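You operate a simulated robot arm through the tools that you are given. There is no shell and no other tool.

You run a simulated robot arm. Do the job below in one go: nothing can be reset, and whatever is moved stays where it is left.

JOB
Put things in order on the top of the short parts bench. At the end: the clear one-dot bottle stands where the white pulley stood; the silver white-tipped nozzle stands where the blue nozzle stood; the blue nozzle stands where the clear one-dot bottle stood; the white pulley is on the silver three-dot drip tray; whatever was shut is shut again. Leave all else as you found it, and nothing knocked over.

Only the result counts: the job must be done as asked and must still hold three seconds after the hand-in. Knocking over, shifting, dropping, spilling or breaking anything else fails it.

ROBOT AND FRAMES
A 6-joint arm with a two-finger parallel gripper, fixed in place. Base frame: the origin is at the foot of the arm, x ahead of it, y to its left, z up; the work surface is at about z = 0. Readings come in mm, rad, newtons and seconds.
With the tool pointing down near the work surface it reaches from about 180 to 460 mm from the base axis. Its first joint turns from -1.222 to 1.222 rad. Payload 1.9 kg.
The tool frame sits at the grasp point between the pads (the TCP): z along the fingers, y along the line on which they close. The tips reach 23 mm beyond it. The gripper opens to 94 mm. The fingers are 38 mm wide and 10 mm thick; the gripper's body (54 by 96 mm) begins 39 mm behind the TCP.
Orientation is that of the tool frame in the base frame, as a unit quaternion [w, x, y, z]. With the fingers straight down and closing along the base's y, the tool's x points along the base's -x, its y along +y and its z along -z.

CONTROLS
- The arm moves only by the tool jog_arm. Its arguments are lists of equal length, an entry for each row: "slide": the shift along the tool's x, y, z in mm, a list of three; "turn": the turn, a rotation vector about the tool's x, y, z in rad, a list of three. In form: {"slide": [[tx, ty, tz], ...], "turn": [[wx, wy, wz], ...]}. A call has 1 to 20 rows; each row shifts and turns the commanded pose from where the row before left it, along the tool's axes as they then stand. "jaw" is the finger opening in mm, from 0 to 94, set as the call begins (left out, the last holds). Each row takes 0.2 s and may step no farther than 50 mm and 0.15 rad from the row before; otherwise, or with a gripper value out of range, the whole call is refused. A pose out of reach is approached as far as the arm can. The call stops where the force on the tool passes 40 N (or 10 N more than at its start, if that is more) or the arm is blocked; 0.2 s more then pass. The fingers move at their own pace (about 108 mm/s each) and stop on an object; they squeeze with about 39 N. The grip force told is the motor's: it shows also when the fingers shut on nothing. Time passes only in rows, and 0.2 s behind the last, so rows that do not move let the fingers close. The reply holds the time, the measured pose of the TCP, the force on the tool along the base axes, the opening and the grip force, in the units named above and with some noise, with the torque about the TCP (base axes, N m) and any sound that the robot's microphone picked up, and new pictures: "pictures" is both (left out), scene, wrist or none.
- Cameras (640 x 400 px; columns grow to the right, rows downward): "scene" is fixed at [74.8, 354.3, 406.9]; the picture's right is [-0.32, -0.95, 0.00], its down [-0.71, 0.24, -0.66] and it looks along [0.63, -0.21, -0.75] (base axes); focal length 214 px, centre (320, 200). "wrist" rides on the gripper at [86, 16, -75] in the tool frame; the picture's right is [-0.18, 0.98, 0.00], its down [-0.58, -0.11, -0.81] and it looks along [-0.79, -0.15, 0.59] (tool axes); focal length 243 px, centre (320, 200). There is no depth. A picture from a camera that has moved, and an enlarged one, comes with that camera's place and axes in the base frame and with its lens.
- enlarge(camera, box): a new picture of the part [left, top, right, bottom] of that camera's present view, enlarged. No time passes.
- job_done(): hands the job in; it is judged then, once.

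Places have to be worked out from the pictures, the camera data and where the tool is seen. Open the gripper and draw the arm clear of the work before you hand the job in, unless the task says otherwise.

The tools are called after "Emit:" by a JSON object that holds its "api" and its "payload". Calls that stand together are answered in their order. jog_arm: Moves the arm, as the interface text tells. Its arguments: {"type":"object","properties":{"slide":{"type":"array","items":{"type":"array","items":{"type":"number"}}},"turn":{"type":"array","items":{"type":"array","items":{"type":"number"}}},"jaw":{"type":"number"},"pictures":{"type":"string","enum":["both","scene","wrist","none"]}},"required":["slide","turn"]} The other tools are called the same way: enlarge (camera, box) takes an enlarged picture of a part of a camera's view; job_done () hands the job in.

At the start:

```text
time_s: 0.0
tool_pos: [278.2, 213.4, 254.7]
orientation: [0.001, 0.001, 1.0, -0.001]
contact_force: [0.6, -0.2, -0.5]
ft_torque: [-0.02, 0.02, -0.01]
width: 94.0
grasp_force: 0.0
```

scene: 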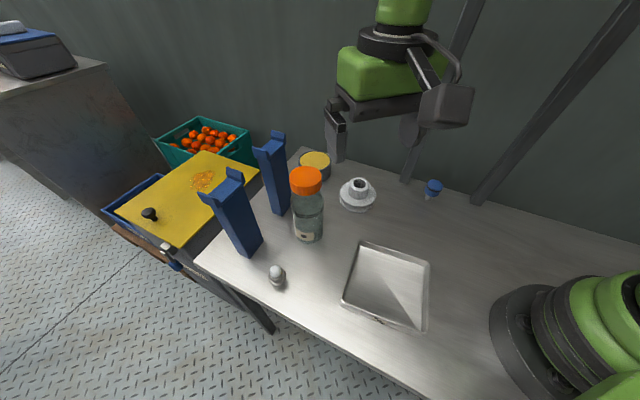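
wrist: 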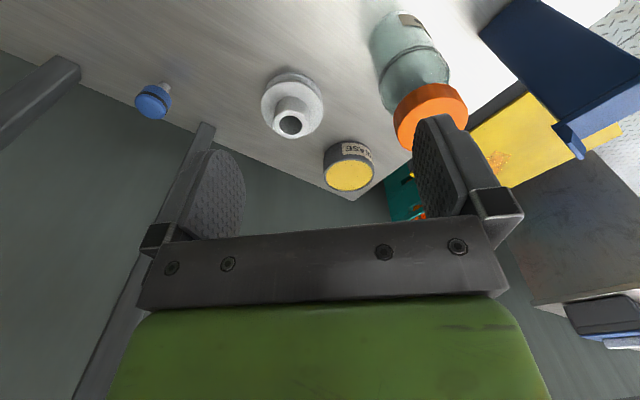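

I start by looking closely at the scene before moving anything: the bottle, pulley, nozzles and tray all seem to be on the bench top. I enlarge several parts.

Emit:
{"api": "enlarge", "payload": {"camera": "scene", "box": [190, 120, 350, 300]}}

Emit:
{"api": "enlarge", "payload": {"camera": "scene", "box": [320, 150, 480, 350]}}

Emit:
{"api": "enlarge", "payload": {"camera": "wrist", "box": [320, 0, 640, 200]}}

Emit:
{"api": "enlarge", "payload": {"camera": "wrist", "box": [80, 0, 400, 200]}}

```text
2.22 times, centred on (270, 210) of scene
camera zoom: at [74.8, 354.3, 406.9], right [-0.32, -0.95, 0.0], down [-0.71, 0.24, -0.66], along [0.63, -0.21, -0.75], focal length 477 px, centre (431, 178)
```

zoom: 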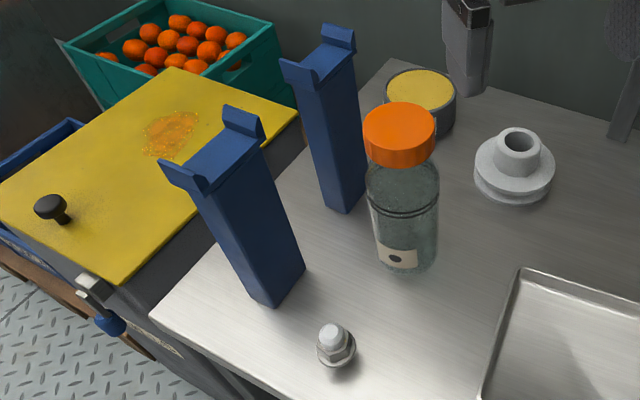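

```text
2.00 times, centred on (400, 250) of scene
camera zoom: at [74.8, 354.3, 406.9], right [-0.32, -0.95, 0.0], down [-0.71, 0.24, -0.66], along [0.63, -0.21, -0.75], focal length 429 px, centre (160, 100)
```

zoom: 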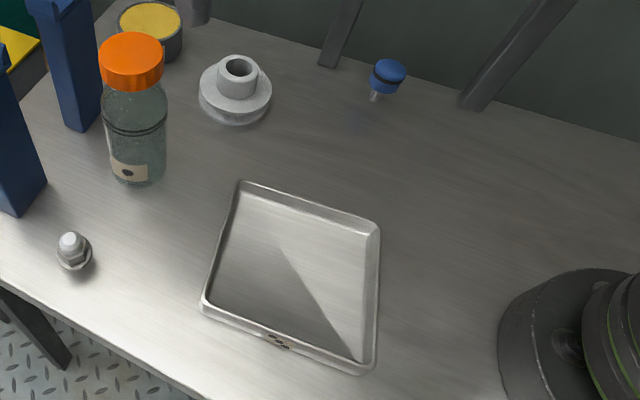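

```text
2.00 times, centred on (480, 100) of wrist
camera zoom: at [192.2, 227.9, 330.6], right [0.19, 0.98, 0.0], down [0.58, -0.11, 0.81], along [0.79, -0.15, -0.59], focal length 485 px, centre (0, 400)
```

zoom: 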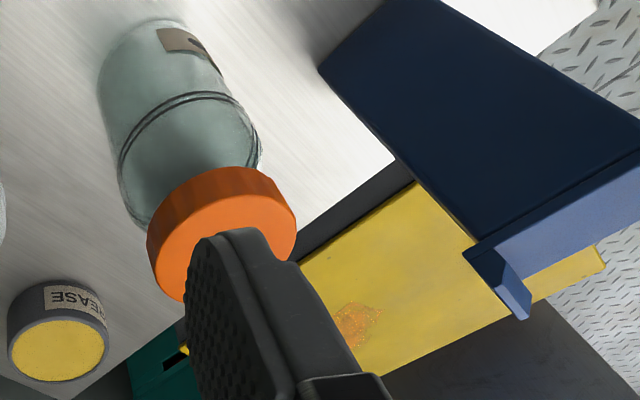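

```text
2.00 times, centred on (240, 100) of wrist
camera zoom: at [192.2, 227.9, 330.6], right [0.19, 0.98, 0.0], down [0.58, -0.11, 0.81], along [0.79, -0.15, -0.59], focal length 485 px, centre (480, 400)
```

zoom: 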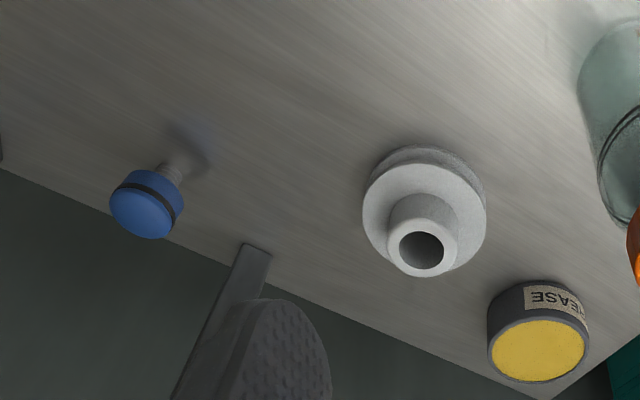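

The objects all seem to be in the open. Rough places worked out from the scene view are: bottle about [330,292], pulley [382,151], blue nozzle [330,-20], silver nozzle [247,381] and tray centre [176,189]. I move above the pulley, keeping high, to measure it with the wrist camera.

Emit:
{"api": "jog_arm", "payload": {"slide": [[-15, -20, 0], [-25, -20, 0], [-30, -21, 0], [-34, 0, 0], [0, 0, 25], [0, 0, 25], [0, 0, 25], [0, 0, 0]], "turn": [[0, 0, 0], [0, 0, 0], [0, 0, 0], [0, 0, 0], [0, 0, 0], [0, 0, 0], [0, 0, 0], [0, 0, 0]], "jaw": 94, "pictures": "both"}}

```text
time_s: 1.8
tool_pos: [382.2, 151.8, 181.2]
orientation: [0.0, 0.001, 1.0, 0.0]
contact_force: [-0.3, -0.2, 0.0]
ft_torque: [0.02, -0.02, 0.02]
width: 93.9
grasp_force: 0.0
camera wrist: at [295.6, 167.5, 256.2], right [0.19, 0.98, 0.0], down [0.58, -0.11, 0.81], along [0.79, -0.15, -0.59], focal length 243 px, centre (320, 200)
```

scene: 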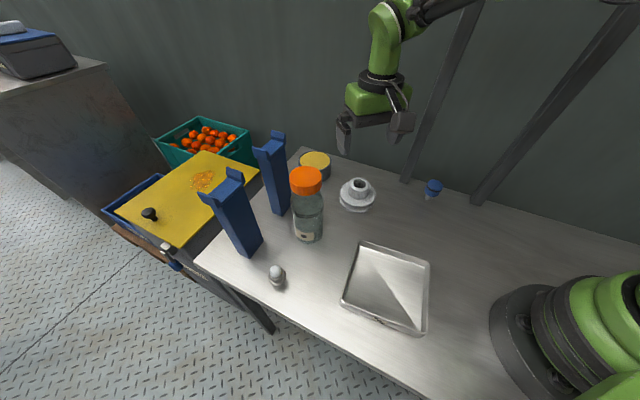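
wrist: 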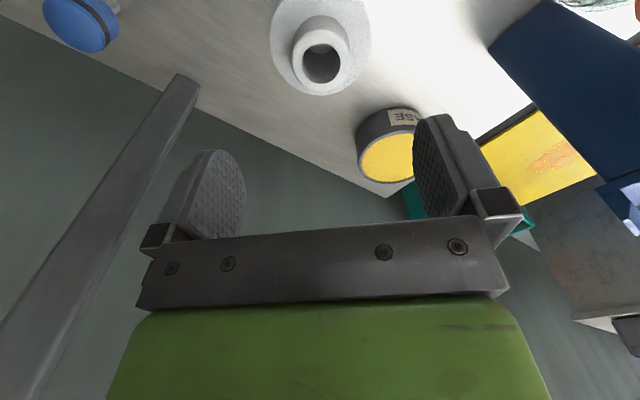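

The hub top triangulates to about [388,151.5,51]. I zoom in for the flange height and diameter before going down.

Emit:
{"api": "enlarge", "payload": {"camera": "scene", "box": [320, 160, 400, 220]}}

Emit:
{"api": "enlarge", "payload": {"camera": "wrist", "box": [240, 0, 400, 110]}}

Emit:
{"api": "enlarge", "payload": {"camera": "scene", "box": [230, 125, 330, 285]}}

Emit:
{"api": "enlarge", "payload": {"camera": "scene", "box": [400, 160, 470, 220]}}

```text
6.67 times, centred on (360, 190) of scene
camera zoom: at [74.8, 354.3, 406.9], right [-0.32, -0.95, 0.0], down [-0.71, 0.24, -0.66], along [0.63, -0.21, -0.75], focal length 1430 px, centre (53, 267)
```

zoom: 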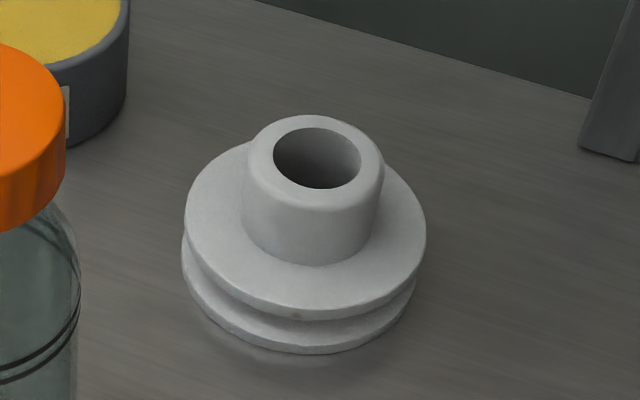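

```text
3.64 times, centred on (320, 55) of wrist
camera zoom: at [295.6, 167.5, 256.2], right [0.19, 0.98, 0.0], down [0.58, -0.11, 0.81], along [0.79, -0.15, -0.59], focal length 882 px, centre (320, 727)
```

zoom: 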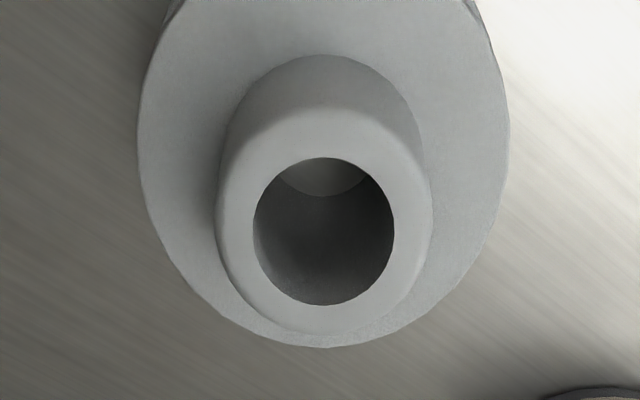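

```text
2.50 times, centred on (280, 205) of scene
camera zoom: at [74.8, 354.3, 406.9], right [-0.32, -0.95, 0.0], down [-0.71, 0.24, -0.66], along [0.63, -0.21, -0.75], focal length 536 px, centre (420, 188)
```

zoom: 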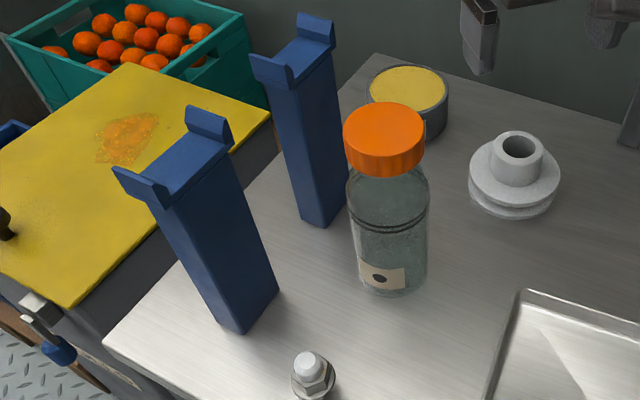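

```text
6.67 times, centred on (435, 190) of scene
camera zoom: at [74.8, 354.3, 406.9], right [-0.32, -0.95, 0.0], down [-0.71, 0.24, -0.66], along [0.63, -0.21, -0.75], focal length 1430 px, centre (-447, 267)
```

zoom: 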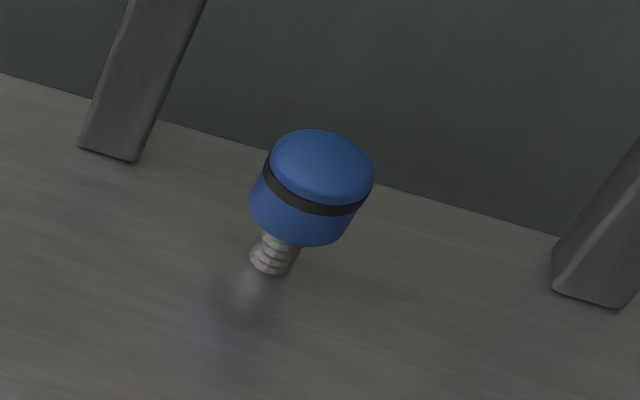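

The pulley's hub is about 49 mm across, from z of about 28 up to 51, on a flange about 90 mm wide. I centre over it and go down to TCP z of about 55, so that the tips stay just above the flange.

Emit:
{"api": "jog_arm", "payload": {"slide": [[-5.5, 0, 20], [0, 0, 30], [0, 0, 30], [0, 0, 25], [0, 0, 15], [0, 0, 6], [0, 0, 0]], "turn": [[0, 0, 0], [0, 0, 0], [0, 0, 0], [0, 0, 0], [0, 0, 0], [0, 0, 0], [0, 0, 0]], "jaw": 80, "pictures": "both"}}

```text
time_s: 3.4
tool_pos: [387.6, 151.1, 53.9]
orientation: [0.0, 0.001, 1.0, 0.0]
contact_force: [-0.6, 0.7, -0.4]
ft_torque: [0.02, 0.01, 0.02]
width: 80.2
grasp_force: 0.1
camera wrist: at [301.8, 166.7, 129.8], right [0.19, 0.98, 0.0], down [0.58, -0.11, 0.81], along [0.79, -0.15, -0.59], focal length 243 px, centre (320, 200)
```

scene: 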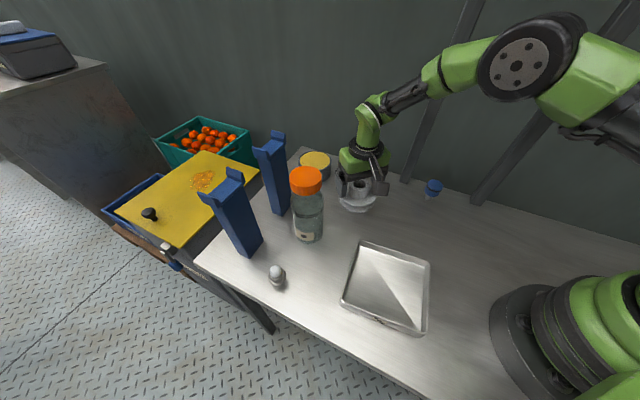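
wrist: 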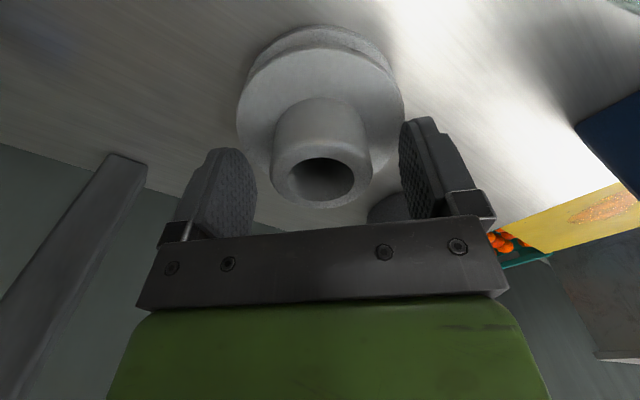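

The hub sits centred between the pads, so I close on it and watch the width.

Emit:
{"api": "jog_arm", "payload": {"slide": [[0, 0, 0], [0, 0, 0], [0, 0, 0]], "turn": [[0, 0, 0], [0, 0, 0], [0, 0, 0]], "jaw": 30, "pictures": "both"}}

```text
time_s: 4.2
tool_pos: [387.4, 152.0, 54.0]
orientation: [0.002, 0.001, 1.0, 0.0]
contact_force: [-0.1, 0.3, 0.1]
ft_torque: [-0.07, -0.04, 0.04]
width: 47.1
grasp_force: 38.8
camera wrist: at [301.8, 166.7, 129.9], right [0.19, 0.98, 0.0], down [0.58, -0.11, 0.81], along [0.79, -0.15, -0.59], focal length 243 px, centre (320, 200)
```

scene: 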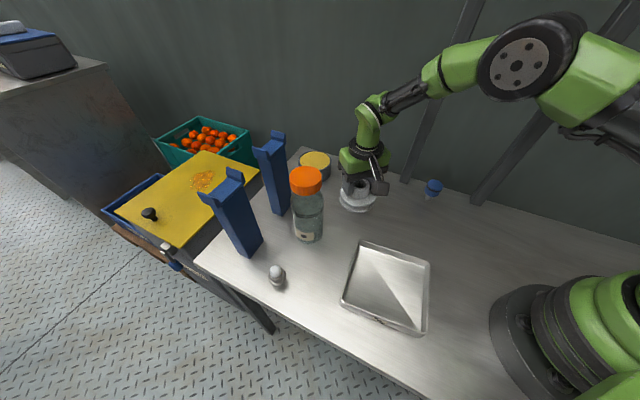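
wrist: 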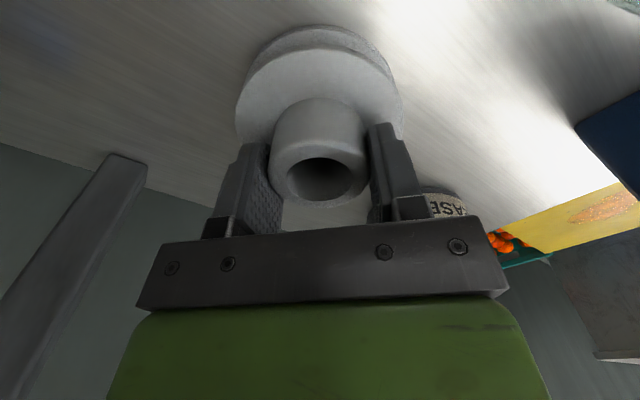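

The grip is good: width 47.1 mm at 39 N. The pulley's original centre is recorded as about [388.5,151.5]. I lift it and carry it over the tray centre.

Emit:
{"api": "jog_arm", "payload": {"slide": [[0, 0, -10], [0, 0, -20], [0, 0, -25], [0, 0, -25], [20, 4, 0], [28, 5, 0], [30, 5, 0], [30, 5, 0], [30, 5, 0], [28, 5, 0], [24, 5, 0], [15, 3, 0], [5, 0, 0], [0, 0, 0]], "turn": [[0, 0, 0], [0, 0, 0], [0, 0, 0], [0, 0, 0], [0, 0, 0], [0, 0, 0], [0, 0, 0], [0, 0, 0], [0, 0, 0], [0, 0, 0], [0, 0, 0], [0, 0, 0], [0, 0, 0], [0, 0, 0]], "pictures": "both"}}

```text
time_s: 7.2
tool_pos: [176.8, 188.8, 134.1]
orientation: [0.002, 0.001, 1.0, 0.0]
contact_force: [0.6, 0.3, -3.1]
ft_torque: [0.01, 0.0, -0.04]
width: 46.9
grasp_force: 38.4
camera wrist: at [90.9, 204.7, 209.0], right [0.19, 0.98, 0.0], down [0.58, -0.11, 0.81], along [0.79, -0.15, -0.59], focal length 243 px, centre (320, 200)
```

scene: 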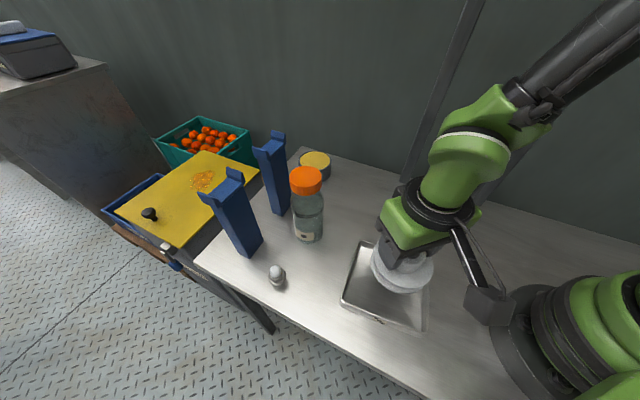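
wrist: 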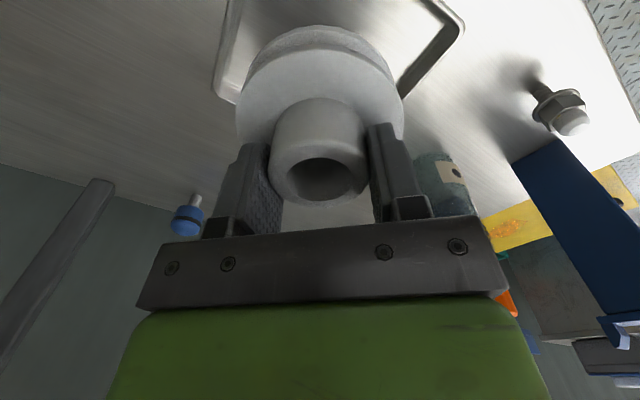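

The tray's corners in the wrist view agree with a centre of about [177,190], so the pulley is over the middle. I lower it most of the way, then feel for the floor.

Emit:
{"api": "jog_arm", "payload": {"slide": [[0, 1, 20], [0, 0, 20], [0, 0, 18], [0, 0, 10], [0, 0, 4], [0, 0, 0]], "turn": [[0, 0, 0], [0, 0, 0], [0, 0, 0], [0, 0, 0], [0, 0, 0], [0, 0, 0]], "pictures": "both"}}

```text
time_s: 8.6
tool_pos: [178.5, 190.8, 61.7]
orientation: [0.0, 0.002, 1.0, 0.0]
contact_force: [-4.0, -8.1, 38.3]
ft_torque: [-0.42, 0.02, 0.16]
width: 47.1
grasp_force: 38.9
camera wrist: at [92.0, 205.7, 137.8], right [0.19, 0.98, 0.0], down [0.58, -0.11, 0.81], along [0.79, -0.15, -0.59], focal length 243 px, centre (320, 200)
```

scene: 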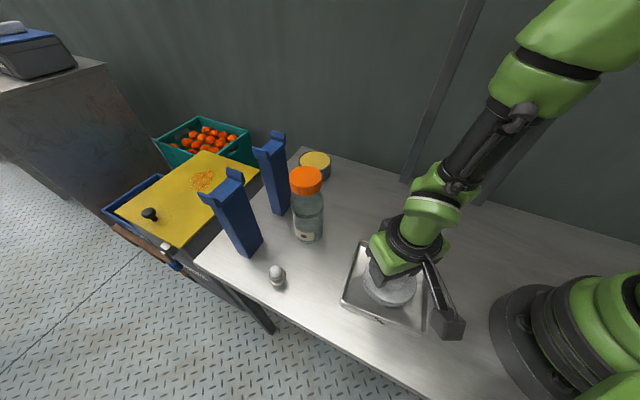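
wrist: 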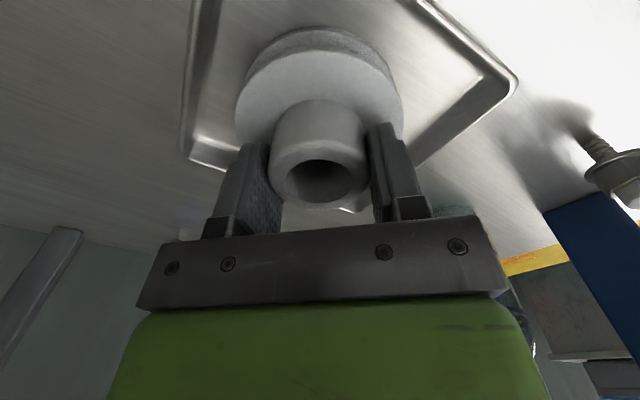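

Contact came at z=61.7 with 38 N, so the tray floor seems to be about 8 mm high. I look closely to be sure the pulley is flat inside the tray.

Emit:
{"api": "enlarge", "payload": {"camera": "scene", "box": [330, 230, 450, 345]}}

Emit:
{"api": "enlarge", "payload": {"camera": "wrist", "box": [160, 0, 540, 220]}}

```text
3.48 times, centred on (390, 288) of scene
camera zoom: at [74.7, 354.3, 406.9], right [-0.32, -0.95, 0.0], down [-0.71, 0.24, -0.66], along [0.63, -0.21, -0.75], focal length 746 px, centre (76, -104)
```

zoom: 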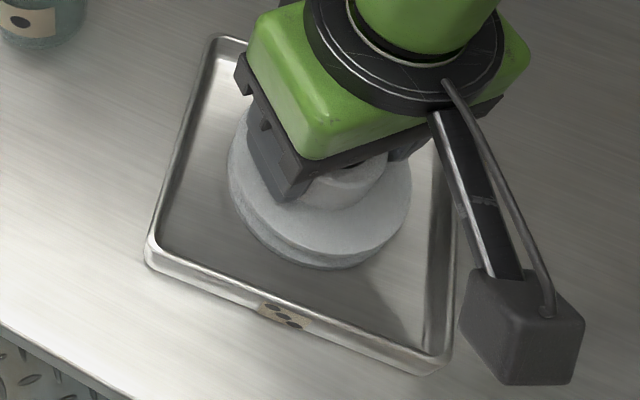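

```text
1.68 times, centred on (350, 110) of wrist
camera zoom: at [92.0, 205.7, 137.8], right [0.19, 0.98, 0.0], down [0.58, -0.11, 0.81], along [0.79, -0.15, -0.59], focal length 409 px, centre (270, 352)
```

zoom: 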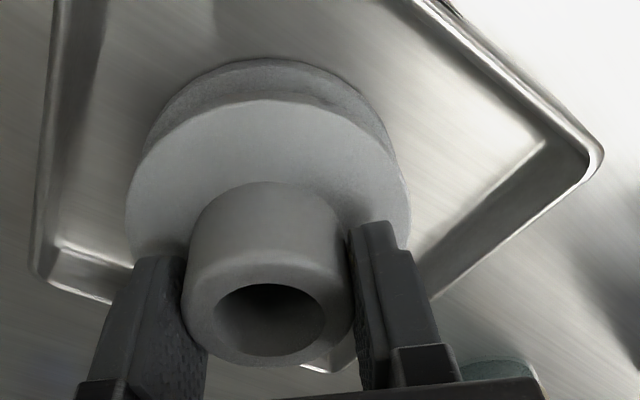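

The pulley is inside the tray and flat on its floor. I ease up by 1 mm to relieve the pressure and read the force before releasing.

Emit:
{"api": "jog_arm", "payload": {"slide": [[0, 0, -1.0], [0, 0, 0]], "turn": [[0, 0, 0], [0, 0, 0]], "pictures": "none"}}

```text
time_s: 9.2
tool_pos: [178.0, 190.0, 62.6]
orientation: [0.001, 0.001, 1.0, 0.0]
contact_force: [-1.2, 0.1, -2.7]
ft_torque: [-0.02, -0.04, 0.0]
width: 47.4
grasp_force: 39.2
```

The pulley now hangs less than 1 mm above the floor. I lower it 0.5 mm, open, and rise straight up.

Emit:
{"api": "jog_arm", "payload": {"slide": [[0, 0, 0.5], [0, 0, 0]], "turn": [[0, 0, 0], [0, 0, 0]], "pictures": "none"}}

Emit:
{"api": "jog_arm", "payload": {"slide": [[0, 0, 0], [0, 0, 0], [0, 0, -10], [0, 0, -30], [0, 0, -40], [0, 0, -40], [0, 0, -40], [0, 0, 0]], "turn": [[0, 0, 0], [0, 0, 0], [0, 0, 0], [0, 0, 0], [0, 0, 0], [0, 0, 0], [0, 0, 0], [0, 0, 0]], "jaw": 75, "pictures": "both"}}

```text
time_s: 9.8
tool_pos: [177.9, 189.8, 62.5]
orientation: [0.001, 0.0, 1.0, 0.0]
contact_force: [-0.9, 0.3, -3.6]
ft_torque: [-0.01, 0.0, 0.03]
width: 47.3
grasp_force: 38.8
```

```text
time_s: 11.6
tool_pos: [178.7, 190.9, 225.5]
orientation: [0.0, 0.001, 1.0, 0.0]
contact_force: [0.5, -0.4, -0.6]
ft_torque: [0.0, -0.02, -0.02]
width: 75.1
grasp_force: 0.0
camera wrist: at [92.5, 205.7, 299.4], right [0.19, 0.98, 0.0], down [0.58, -0.11, 0.81], along [0.79, -0.15, -0.59], focal length 243 px, centre (320, 200)
```

scene: 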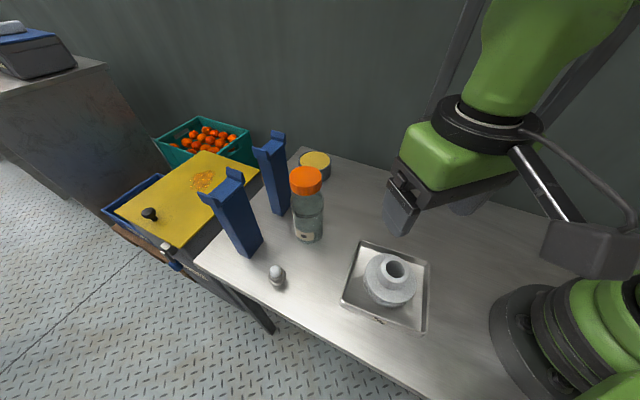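
wrist: 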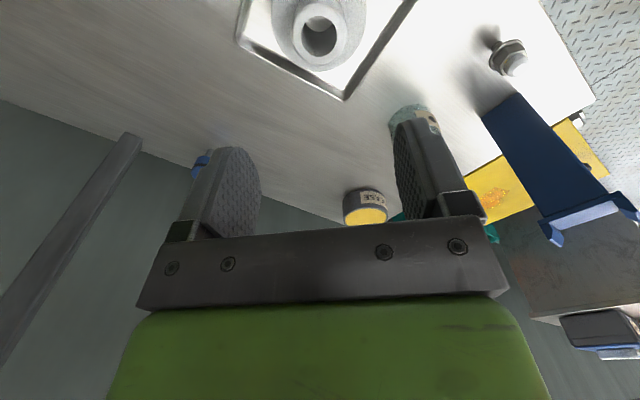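

The pulley stands on the tray, released. Next I go up slightly and over the bottle with a wide-open gripper to measure it.

Emit:
{"api": "jog_arm", "payload": {"slide": [[0, 0, -15], [-30, 20, 0], [-30, 20, 0], [-30, 20, 0], [-30, 20, 0], [-21, 20, 0], [0, 0, 0]], "turn": [[0, 0, 0], [0, 0, 0], [0, 0, 0], [0, 0, 0], [0, 0, 0], [0, 0, 0], [0, 0, 0]], "jaw": 94, "pictures": "both"}}

```text
time_s: 13.2
tool_pos: [318.9, 289.9, 239.2]
orientation: [-0.001, 0.001, 1.0, -0.001]
contact_force: [-1.3, 0.2, -0.1]
ft_torque: [-0.01, 0.0, -0.01]
width: 94.1
grasp_force: 0.1
camera wrist: at [232.4, 305.8, 314.3], right [0.19, 0.98, 0.0], down [0.58, -0.11, 0.81], along [0.79, -0.15, -0.59], focal length 243 px, centre (320, 200)
```

scene: 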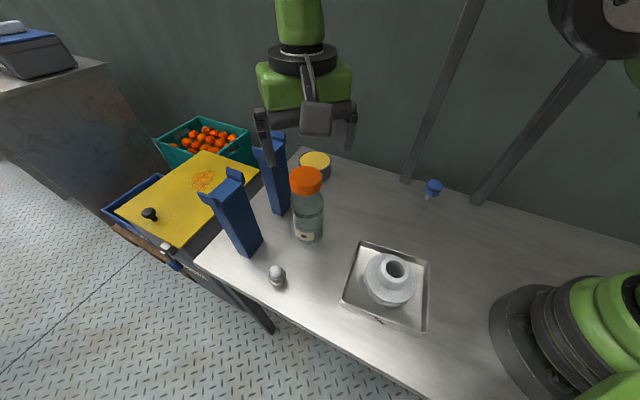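
wrist: 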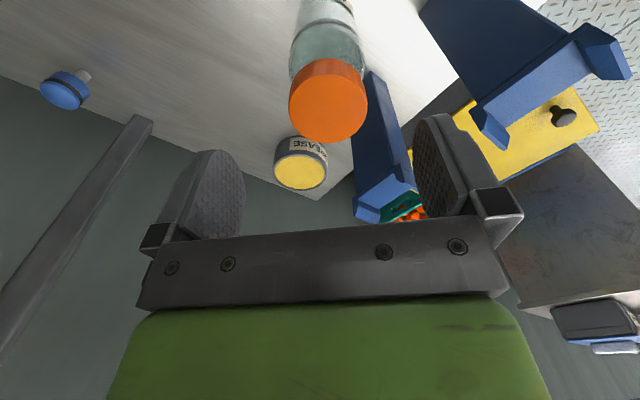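

The bottle's cap is just ahead of the TCP in the wrist view. I zoom in for an accurate measurement.

Emit:
{"api": "enlarge", "payload": {"camera": "wrist", "box": [260, 0, 420, 160]}}

Emit:
{"api": "enlarge", "payload": {"camera": "scene", "box": [275, 155, 345, 255]}}

```text
2.50 times, centred on (340, 80) of wrist
camera zoom: at [232.4, 305.8, 314.3], right [0.19, 0.98, 0.0], down [0.58, -0.11, 0.81], along [0.79, -0.15, -0.59], focal length 606 px, centre (270, 500)
```

zoom: 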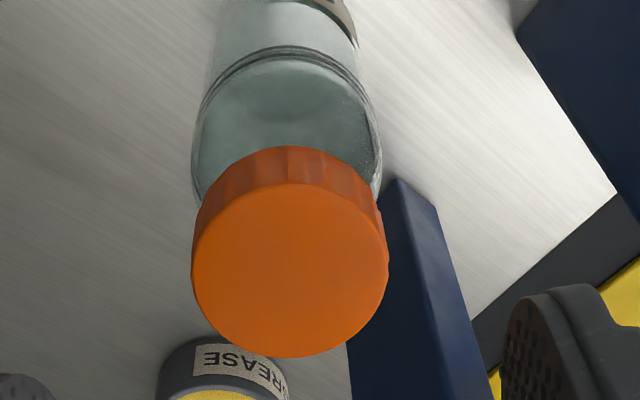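

```text
4.00 times, centred on (310, 205) of scene
camera zoom: at [74.8, 354.3, 406.9], right [-0.32, -0.95, 0.0], down [-0.71, 0.24, -0.66], along [0.63, -0.21, -0.75], focal length 858 px, centre (360, 180)
```

zoom: 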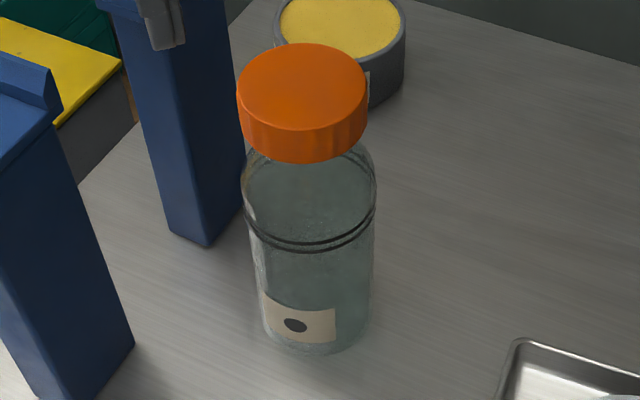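

The two rays for the cap top cross at a poor angle (x between 320 and 332, z between 168 and 179). I back off 75 mm toward the base for a side-on view of the whole bottle with a better baseline.

Emit:
{"api": "jog_arm", "payload": {"slide": [[25, 0, 0], [30, 0, 10], [20, 0, 20], [0, 0, 0]], "turn": [[0, 0, 0], [0, 0, 0], [0, 0, 0], [0, 0, 0]], "pictures": "wrist"}}

Emit:
{"api": "enlarge", "payload": {"camera": "wrist", "box": [240, 60, 440, 260]}}

```text
time_s: 14.2
tool_pos: [244.2, 290.6, 208.1]
orientation: [0.0, 0.001, 1.0, 0.0]
contact_force: [0.7, -0.3, -0.7]
ft_torque: [0.01, 0.01, -0.02]
width: 94.1
grasp_force: 0.0
camera wrist: at [158.1, 306.2, 283.7], right [0.19, 0.98, 0.0], down [0.58, -0.11, 0.81], along [0.79, -0.15, -0.59], focal length 243 px, centre (320, 200)
```

wrist: 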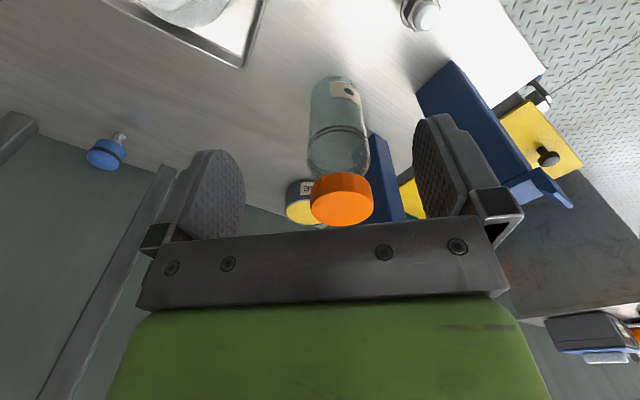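

```text
2.00 times, centred on (340, 160) of wrist
camera zoom: at [158.1, 306.2, 283.7], right [0.19, 0.98, 0.0], down [0.58, -0.11, 0.81], along [0.79, -0.15, -0.59], focal length 485 px, centre (280, 280)
```

zoom: 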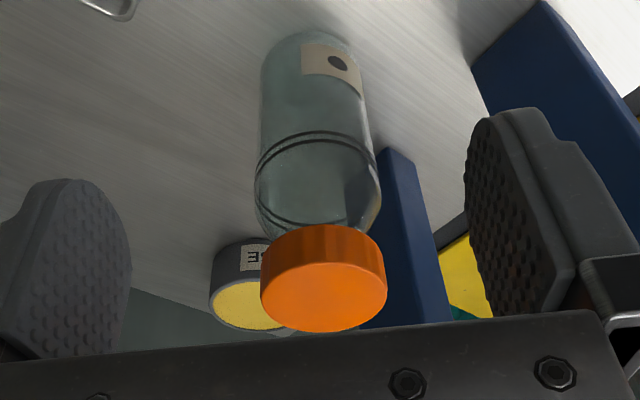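

Triangulating the two wrist views puts the cap top centre at [327,293.7,169], and the base near edge agrees with that. The body is about 61 mm wide up to z of about 128, and the cap about 53 mm. I move over it and go partway down to check centring.

Emit:
{"api": "jog_arm", "payload": {"slide": [[-28, 1, -2], [-30, 1, 0], [-25, 1.2, 0], [0, 0, 20], [0, 0, 0]], "turn": [[0, 0, 0], [0, 0, 0], [0, 0, 0], [0, 0, 0], [0, 0, 0]], "jaw": 94, "pictures": "both"}}

Emit:
{"api": "enlarge", "payload": {"camera": "wrist", "box": [180, 60, 480, 250]}}

```text
time_s: 15.4
tool_pos: [326.8, 293.9, 190.7]
orientation: [0.001, 0.0, 1.0, 0.0]
contact_force: [-0.6, -0.2, 0.1]
ft_torque: [-0.03, 0.01, -0.02]
width: 94.1
grasp_force: 0.0
camera wrist: at [241.1, 309.5, 265.5], right [0.19, 0.98, 0.0], down [0.58, -0.11, 0.81], along [0.79, -0.15, -0.59], focal length 243 px, centre (320, 200)
```

scene: 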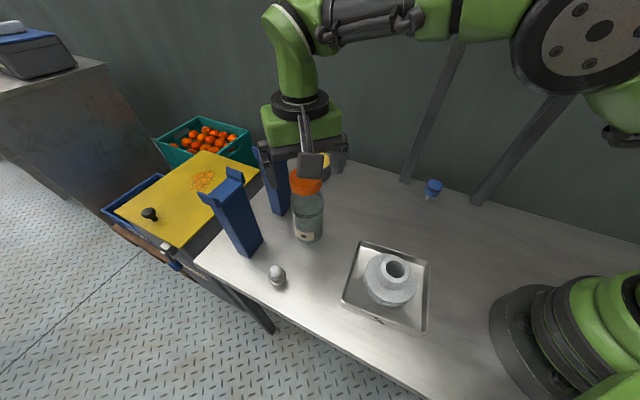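
wrist: 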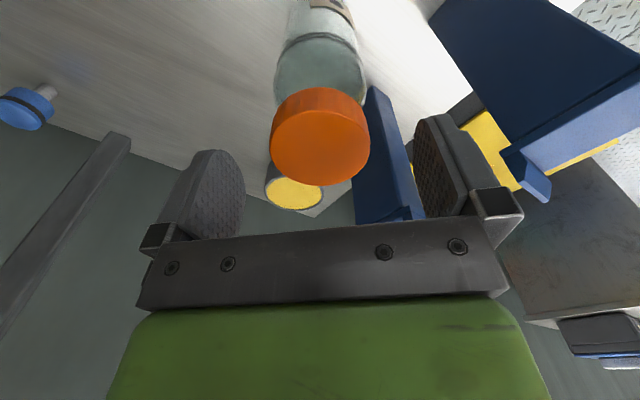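

```text
2.11 times, centred on (330, 155) of wrist
camera zoom: at [241.1, 309.5, 265.5], right [0.19, 0.98, 0.0], down [0.58, -0.11, 0.81], along [0.79, -0.15, -0.59], focal length 511 px, centre (299, 295)
```

zoom: 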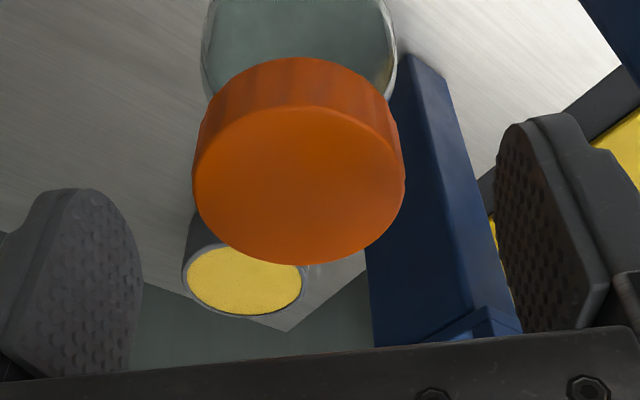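

The cap is centred between the pads, at about [325.5,293.9]. I go down to TCP z of about 139, so that the pads take the upper body of the bottle and the palm stays about 8 mm above the cap.

Emit:
{"api": "jog_arm", "payload": {"slide": [[0.5, 0, 15], [0, 0, 15], [0, 0, 12], [0, 0, 7], [0, 0, 3], [0, 0, 0]], "turn": [[0, 0, 0], [0, 0, 0], [0, 0, 0], [0, 0, 0], [0, 0, 0], [0, 0, 0]], "jaw": 94, "pictures": "both"}}

Emit:
{"api": "enlarge", "payload": {"camera": "scene", "box": [240, 120, 360, 260]}}

```text
time_s: 16.8
tool_pos: [326.2, 293.4, 137.4]
orientation: [0.001, 0.001, 1.0, 0.0]
contact_force: [-0.8, -0.3, -0.2]
ft_torque: [0.0, -0.01, 0.0]
width: 94.1
grasp_force: 0.0
camera wrist: at [240.8, 308.5, 212.9], right [0.19, 0.98, 0.0], down [0.58, -0.11, 0.81], along [0.79, -0.15, -0.59], focal length 243 px, centre (320, 200)
```

scene: 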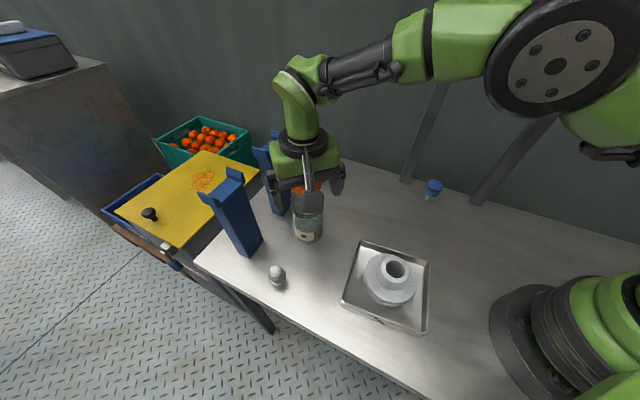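
wrist: 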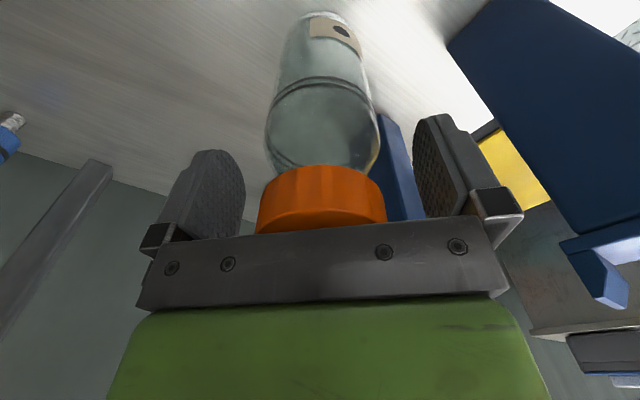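

```text
2.86 times, centred on (300, 190) of scene
camera zoom: at [74.8, 354.3, 406.9], right [-0.32, -0.95, 0.0], down [-0.71, 0.24, -0.66], along [0.63, -0.21, -0.75], focal length 613 px, centre (377, 229)
```

zoom: 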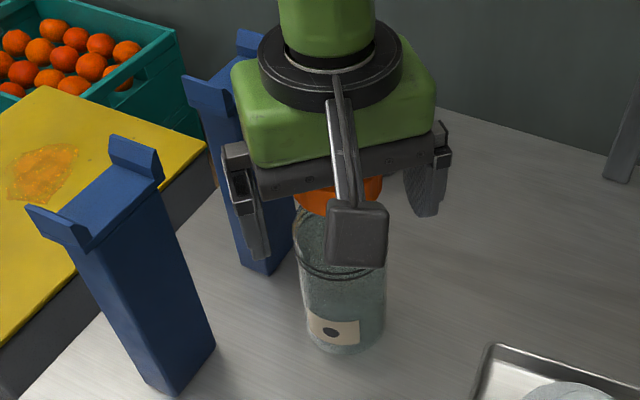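

There is no contact, and the bottle is between the pads with the palm just above the cap. I close the gripper.

Emit:
{"api": "jog_arm", "payload": {"slide": [[0, 0, 0], [0, 0, 0], [0, 0, 0]], "turn": [[0, 0, 0], [0, 0, 0], [0, 0, 0]], "jaw": 35, "pictures": "wrist"}}

Emit:
{"api": "enlarge", "payload": {"camera": "wrist", "box": [180, 0, 480, 250]}}

```text
time_s: 17.6
tool_pos: [326.6, 292.4, 136.6]
orientation: [0.001, 0.001, 1.0, 0.0]
contact_force: [0.2, 0.2, 0.5]
ft_torque: [-0.01, 0.0, -0.01]
width: 56.7
grasp_force: 39.2
camera wrist: at [240.8, 308.4, 213.0], right [0.19, 0.98, 0.0], down [0.58, -0.11, 0.81], along [0.79, -0.15, -0.59], focal length 243 px, centre (320, 200)
```

wrist: 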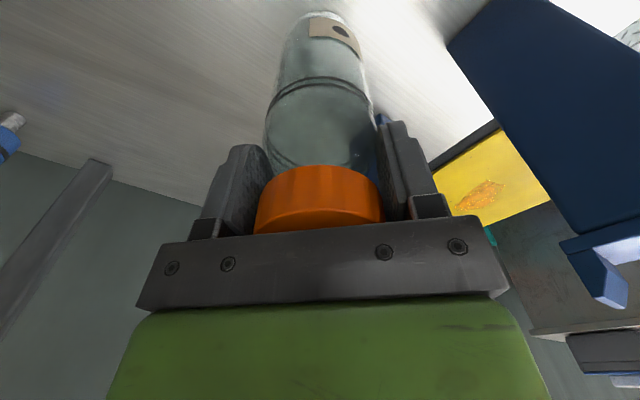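

```text
1.60 times, centred on (330, 125) of wrist
camera zoom: at [240.8, 308.4, 213.0], right [0.19, 0.98, 0.0], down [0.58, -0.11, 0.81], along [0.79, -0.15, -0.59], focal length 388 px, centre (304, 320)
```

zoom: 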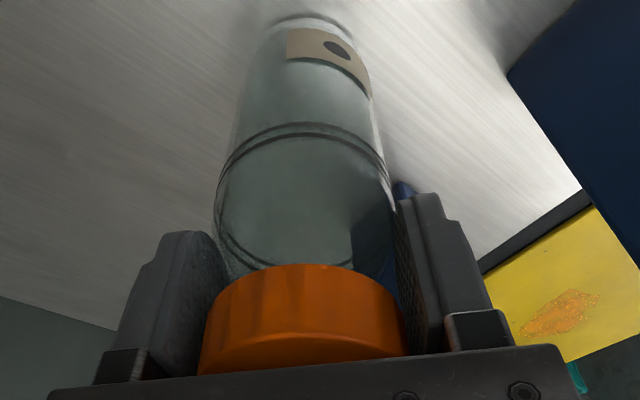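

The grip is at 56.7 mm and 39 N on the body. The bottle's place is recorded as [326.5,293.5]. I lift a little and check that it hangs.

Emit:
{"api": "jog_arm", "payload": {"slide": [[0, 0, -4], [0, 0, -6], [0, 0, -10], [0, 0, 0]], "turn": [[0, 0, 0], [0, 0, 0], [0, 0, 0], [0, 0, 0]], "pictures": "both"}}

Emit:
{"api": "enlarge", "payload": {"camera": "scene", "box": [240, 120, 360, 260]}}

```text
time_s: 18.6
tool_pos: [327.2, 292.6, 158.8]
orientation: [0.001, 0.001, 1.0, -0.001]
contact_force: [0.6, -0.3, -0.7]
ft_torque: [-0.03, -0.02, 0.03]
width: 57.1
grasp_force: 39.0
camera wrist: at [241.1, 308.4, 233.3], right [0.19, 0.98, 0.0], down [0.58, -0.11, 0.81], along [0.79, -0.15, -0.59], focal length 243 px, centre (320, 200)
```

scene: 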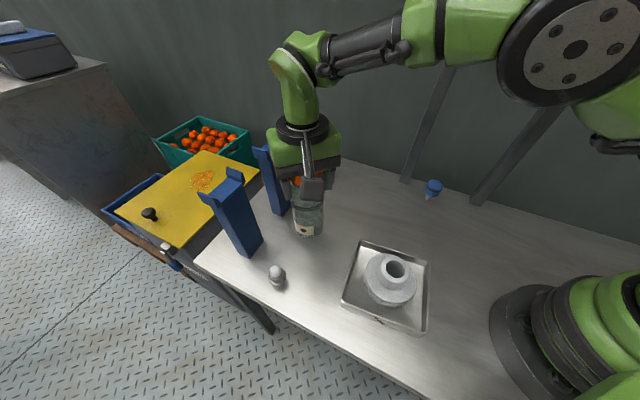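
wrist: 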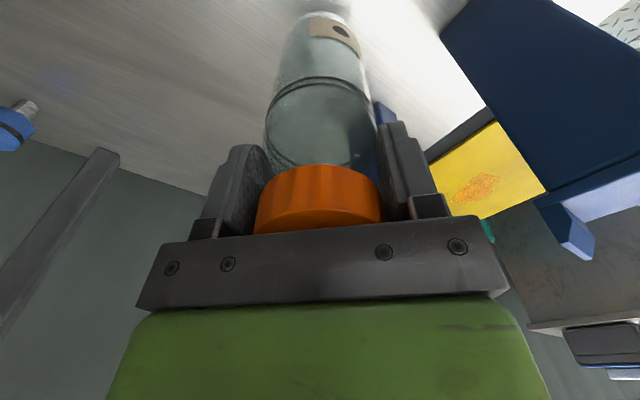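

```text
2.86 times, centred on (300, 190) of scene
camera zoom: at [74.8, 354.3, 406.9], right [-0.32, -0.95, 0.0], down [-0.71, 0.24, -0.66], along [0.63, -0.21, -0.75], focal length 613 px, centre (377, 229)
```

zoom: 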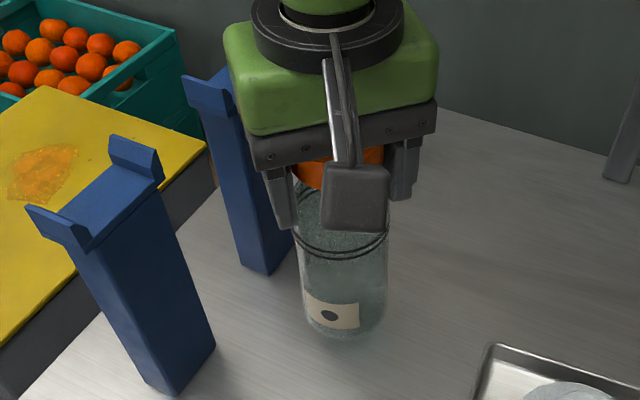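

The bottle hangs freely and is very light. I raise it further and carry it to the pulley's old place at [388.5,151.5].

Emit:
{"api": "jog_arm", "payload": {"slide": [[0, 0, -15], [0, 0, -15], [-8, -20, 0], [-10, -25, 0], [-12, -25, 0], [-12, -25, 0], [-10, -25, 0], [-7, -15, 0], [-2, -6, 0], [0, 0, 0]], "turn": [[0, 0, 0], [0, 0, 0], [0, 0, 0], [0, 0, 0], [0, 0, 0], [0, 0, 0], [0, 0, 0], [0, 0, 0], [0, 0, 0], [0, 0, 0]], "pictures": "both"}}

```text
time_s: 20.8
tool_pos: [387.2, 150.0, 187.9]
orientation: [0.0, 0.001, 1.0, 0.0]
contact_force: [-0.1, -0.4, -2.0]
ft_torque: [-0.03, -0.03, -0.02]
width: 56.4
grasp_force: 39.2
camera wrist: at [301.1, 166.3, 263.6], right [0.19, 0.98, 0.0], down [0.58, -0.11, 0.81], along [0.79, -0.15, -0.59], focal length 243 px, centre (320, 200)
```

scene: 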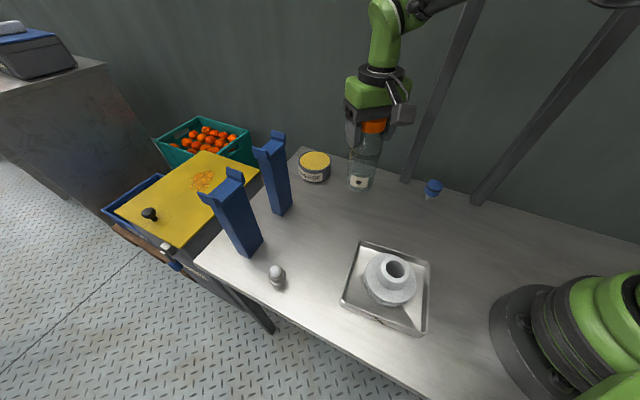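
wrist: 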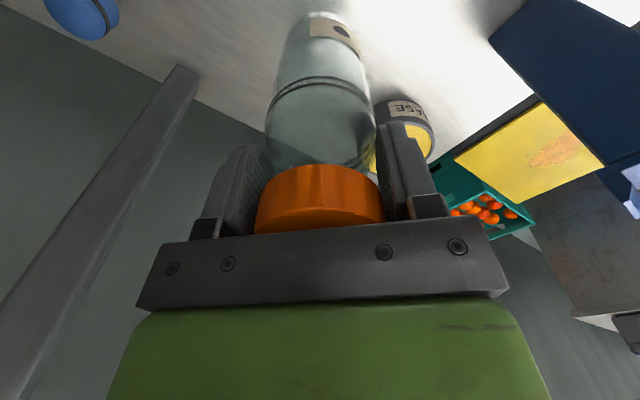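

The commanded position is now within 0.5 mm of where I gripped the pulley, so the bottle is over the pulley's old place. I lower it 48 of the 50 mm lifted and check the force.

Emit:
{"api": "jog_arm", "payload": {"slide": [[0, 0, 15], [0, 0, 15], [0, 0, 10], [0, 0, 6], [0, 0, 2], [0, 0, 0]], "turn": [[0, 0, 0], [0, 0, 0], [0, 0, 0], [0, 0, 0], [0, 0, 0], [0, 0, 0]], "pictures": "both"}}

Emit:
{"api": "enlarge", "payload": {"camera": "scene", "box": [310, 110, 430, 230]}}

```text
time_s: 22.2
tool_pos: [387.1, 150.8, 141.3]
orientation: [0.001, 0.002, 1.0, 0.0]
contact_force: [-0.8, 0.0, -1.6]
ft_torque: [0.03, 0.02, -0.02]
width: 56.2
grasp_force: 40.1
camera wrist: at [301.6, 166.9, 215.8], right [0.19, 0.98, 0.0], down [0.58, -0.11, 0.81], along [0.79, -0.15, -0.59], focal length 243 px, centre (320, 200)
```

scene: 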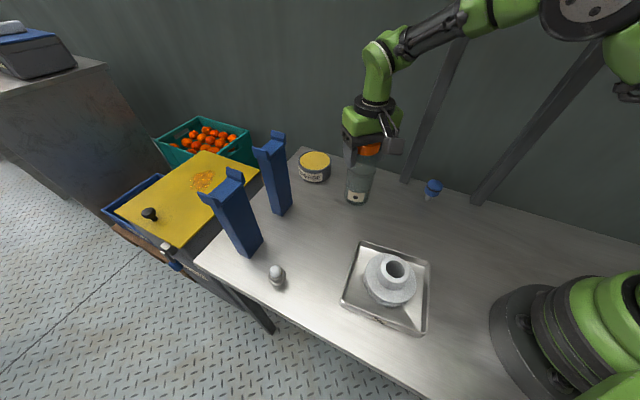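
wrist: 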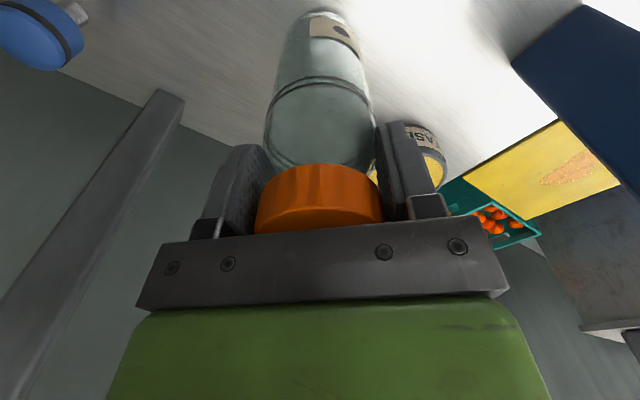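

```text
3.33 times, centred on (370, 170) of scene
camera zoom: at [74.8, 354.3, 406.9], right [-0.32, -0.95, 0.0], down [-0.71, 0.24, -0.66], along [0.63, -0.21, -0.75], focal length 715 px, centre (153, 300)
```

zoom: 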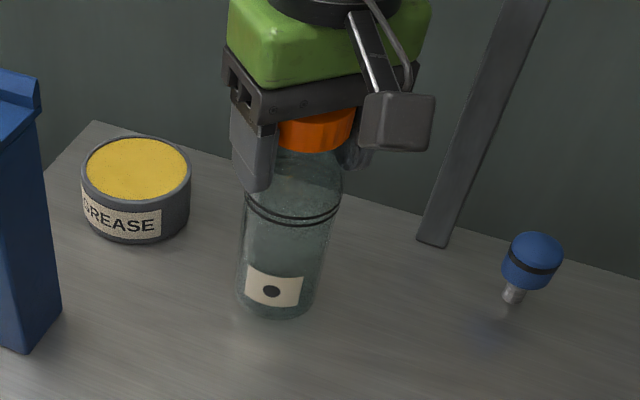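

The bottle is about 2 mm above the bench, with no contact yet. I lower it in fine steps.

Emit:
{"api": "jog_arm", "payload": {"slide": [[0, 0, 1.2], [0, 0, 0]], "turn": [[0, 0, 0], [0, 0, 0]], "pictures": "none"}}

Emit:
{"api": "jog_arm", "payload": {"slide": [[0, 0, 0.6], [0, 0, 0]], "turn": [[0, 0, 0], [0, 0, 0]], "pictures": "none"}}

```text
time_s: 22.8
tool_pos: [386.5, 151.4, 138.5]
orientation: [0.001, 0.001, 1.0, 0.0]
contact_force: [0.6, -0.1, 0.0]
ft_torque: [-0.01, -0.03, 0.02]
width: 55.8
grasp_force: 39.3
```

```text
time_s: 23.4
tool_pos: [387.2, 151.3, 139.7]
orientation: [0.001, 0.001, 1.0, 0.0]
contact_force: [-1.3, 0.6, 5.6]
ft_torque: [0.04, 0.13, -0.02]
width: 56.0
grasp_force: 38.7
```

Light contact with the bench shows at 5.6 N. I open and rise straight up above the cap.

Emit:
{"api": "jog_arm", "payload": {"slide": [[0, 0, 0], [0, 0, 0], [0, 0, -5], [0, 0, -20], [0, 0, -30], [0, 0, -35], [0, 0, 0]], "turn": [[0, 0, 0], [0, 0, 0], [0, 0, 0], [0, 0, 0], [0, 0, 0], [0, 0, 0], [0, 0, 0]], "jaw": 94, "pictures": "both"}}

Emit:
{"api": "enlarge", "payload": {"camera": "scene", "box": [310, 110, 460, 230]}}

```text
time_s: 25.0
tool_pos: [387.5, 151.2, 228.4]
orientation: [0.001, 0.001, 1.0, 0.0]
contact_force: [-1.4, 0.6, -0.2]
ft_torque: [-0.06, 0.0, -0.01]
width: 94.2
grasp_force: 0.1
camera wrist: at [302.1, 167.1, 305.3], right [0.19, 0.98, 0.0], down [0.58, -0.11, 0.81], along [0.79, -0.15, -0.59], focal length 243 px, centre (320, 200)
```

scene: 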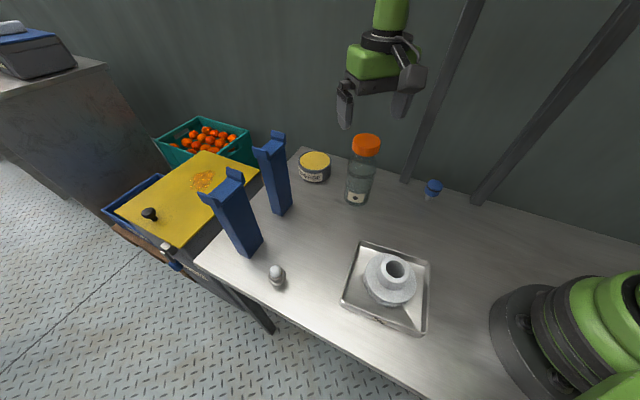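
wrist: 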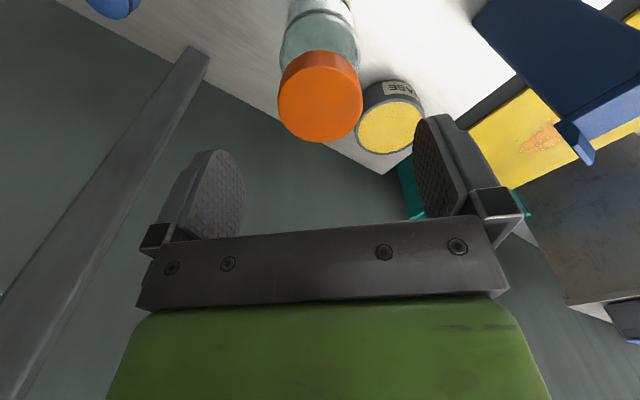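

```text
3.33 times, centred on (385, 170) of scene
camera zoom: at [74.8, 354.3, 406.9], right [-0.32, -0.95, 0.0], down [-0.71, 0.24, -0.66], along [0.63, -0.21, -0.75], focal length 715 px, centre (103, 300)
```

zoom: 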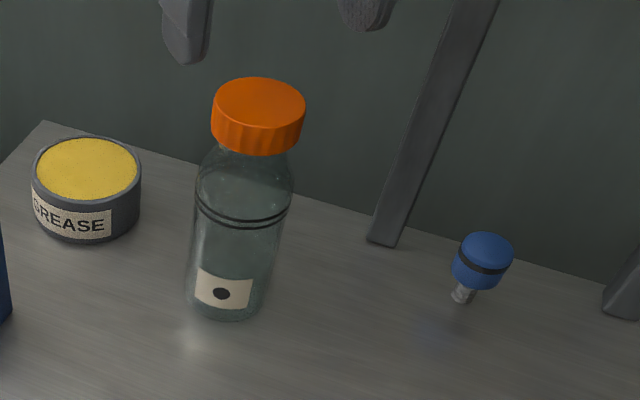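

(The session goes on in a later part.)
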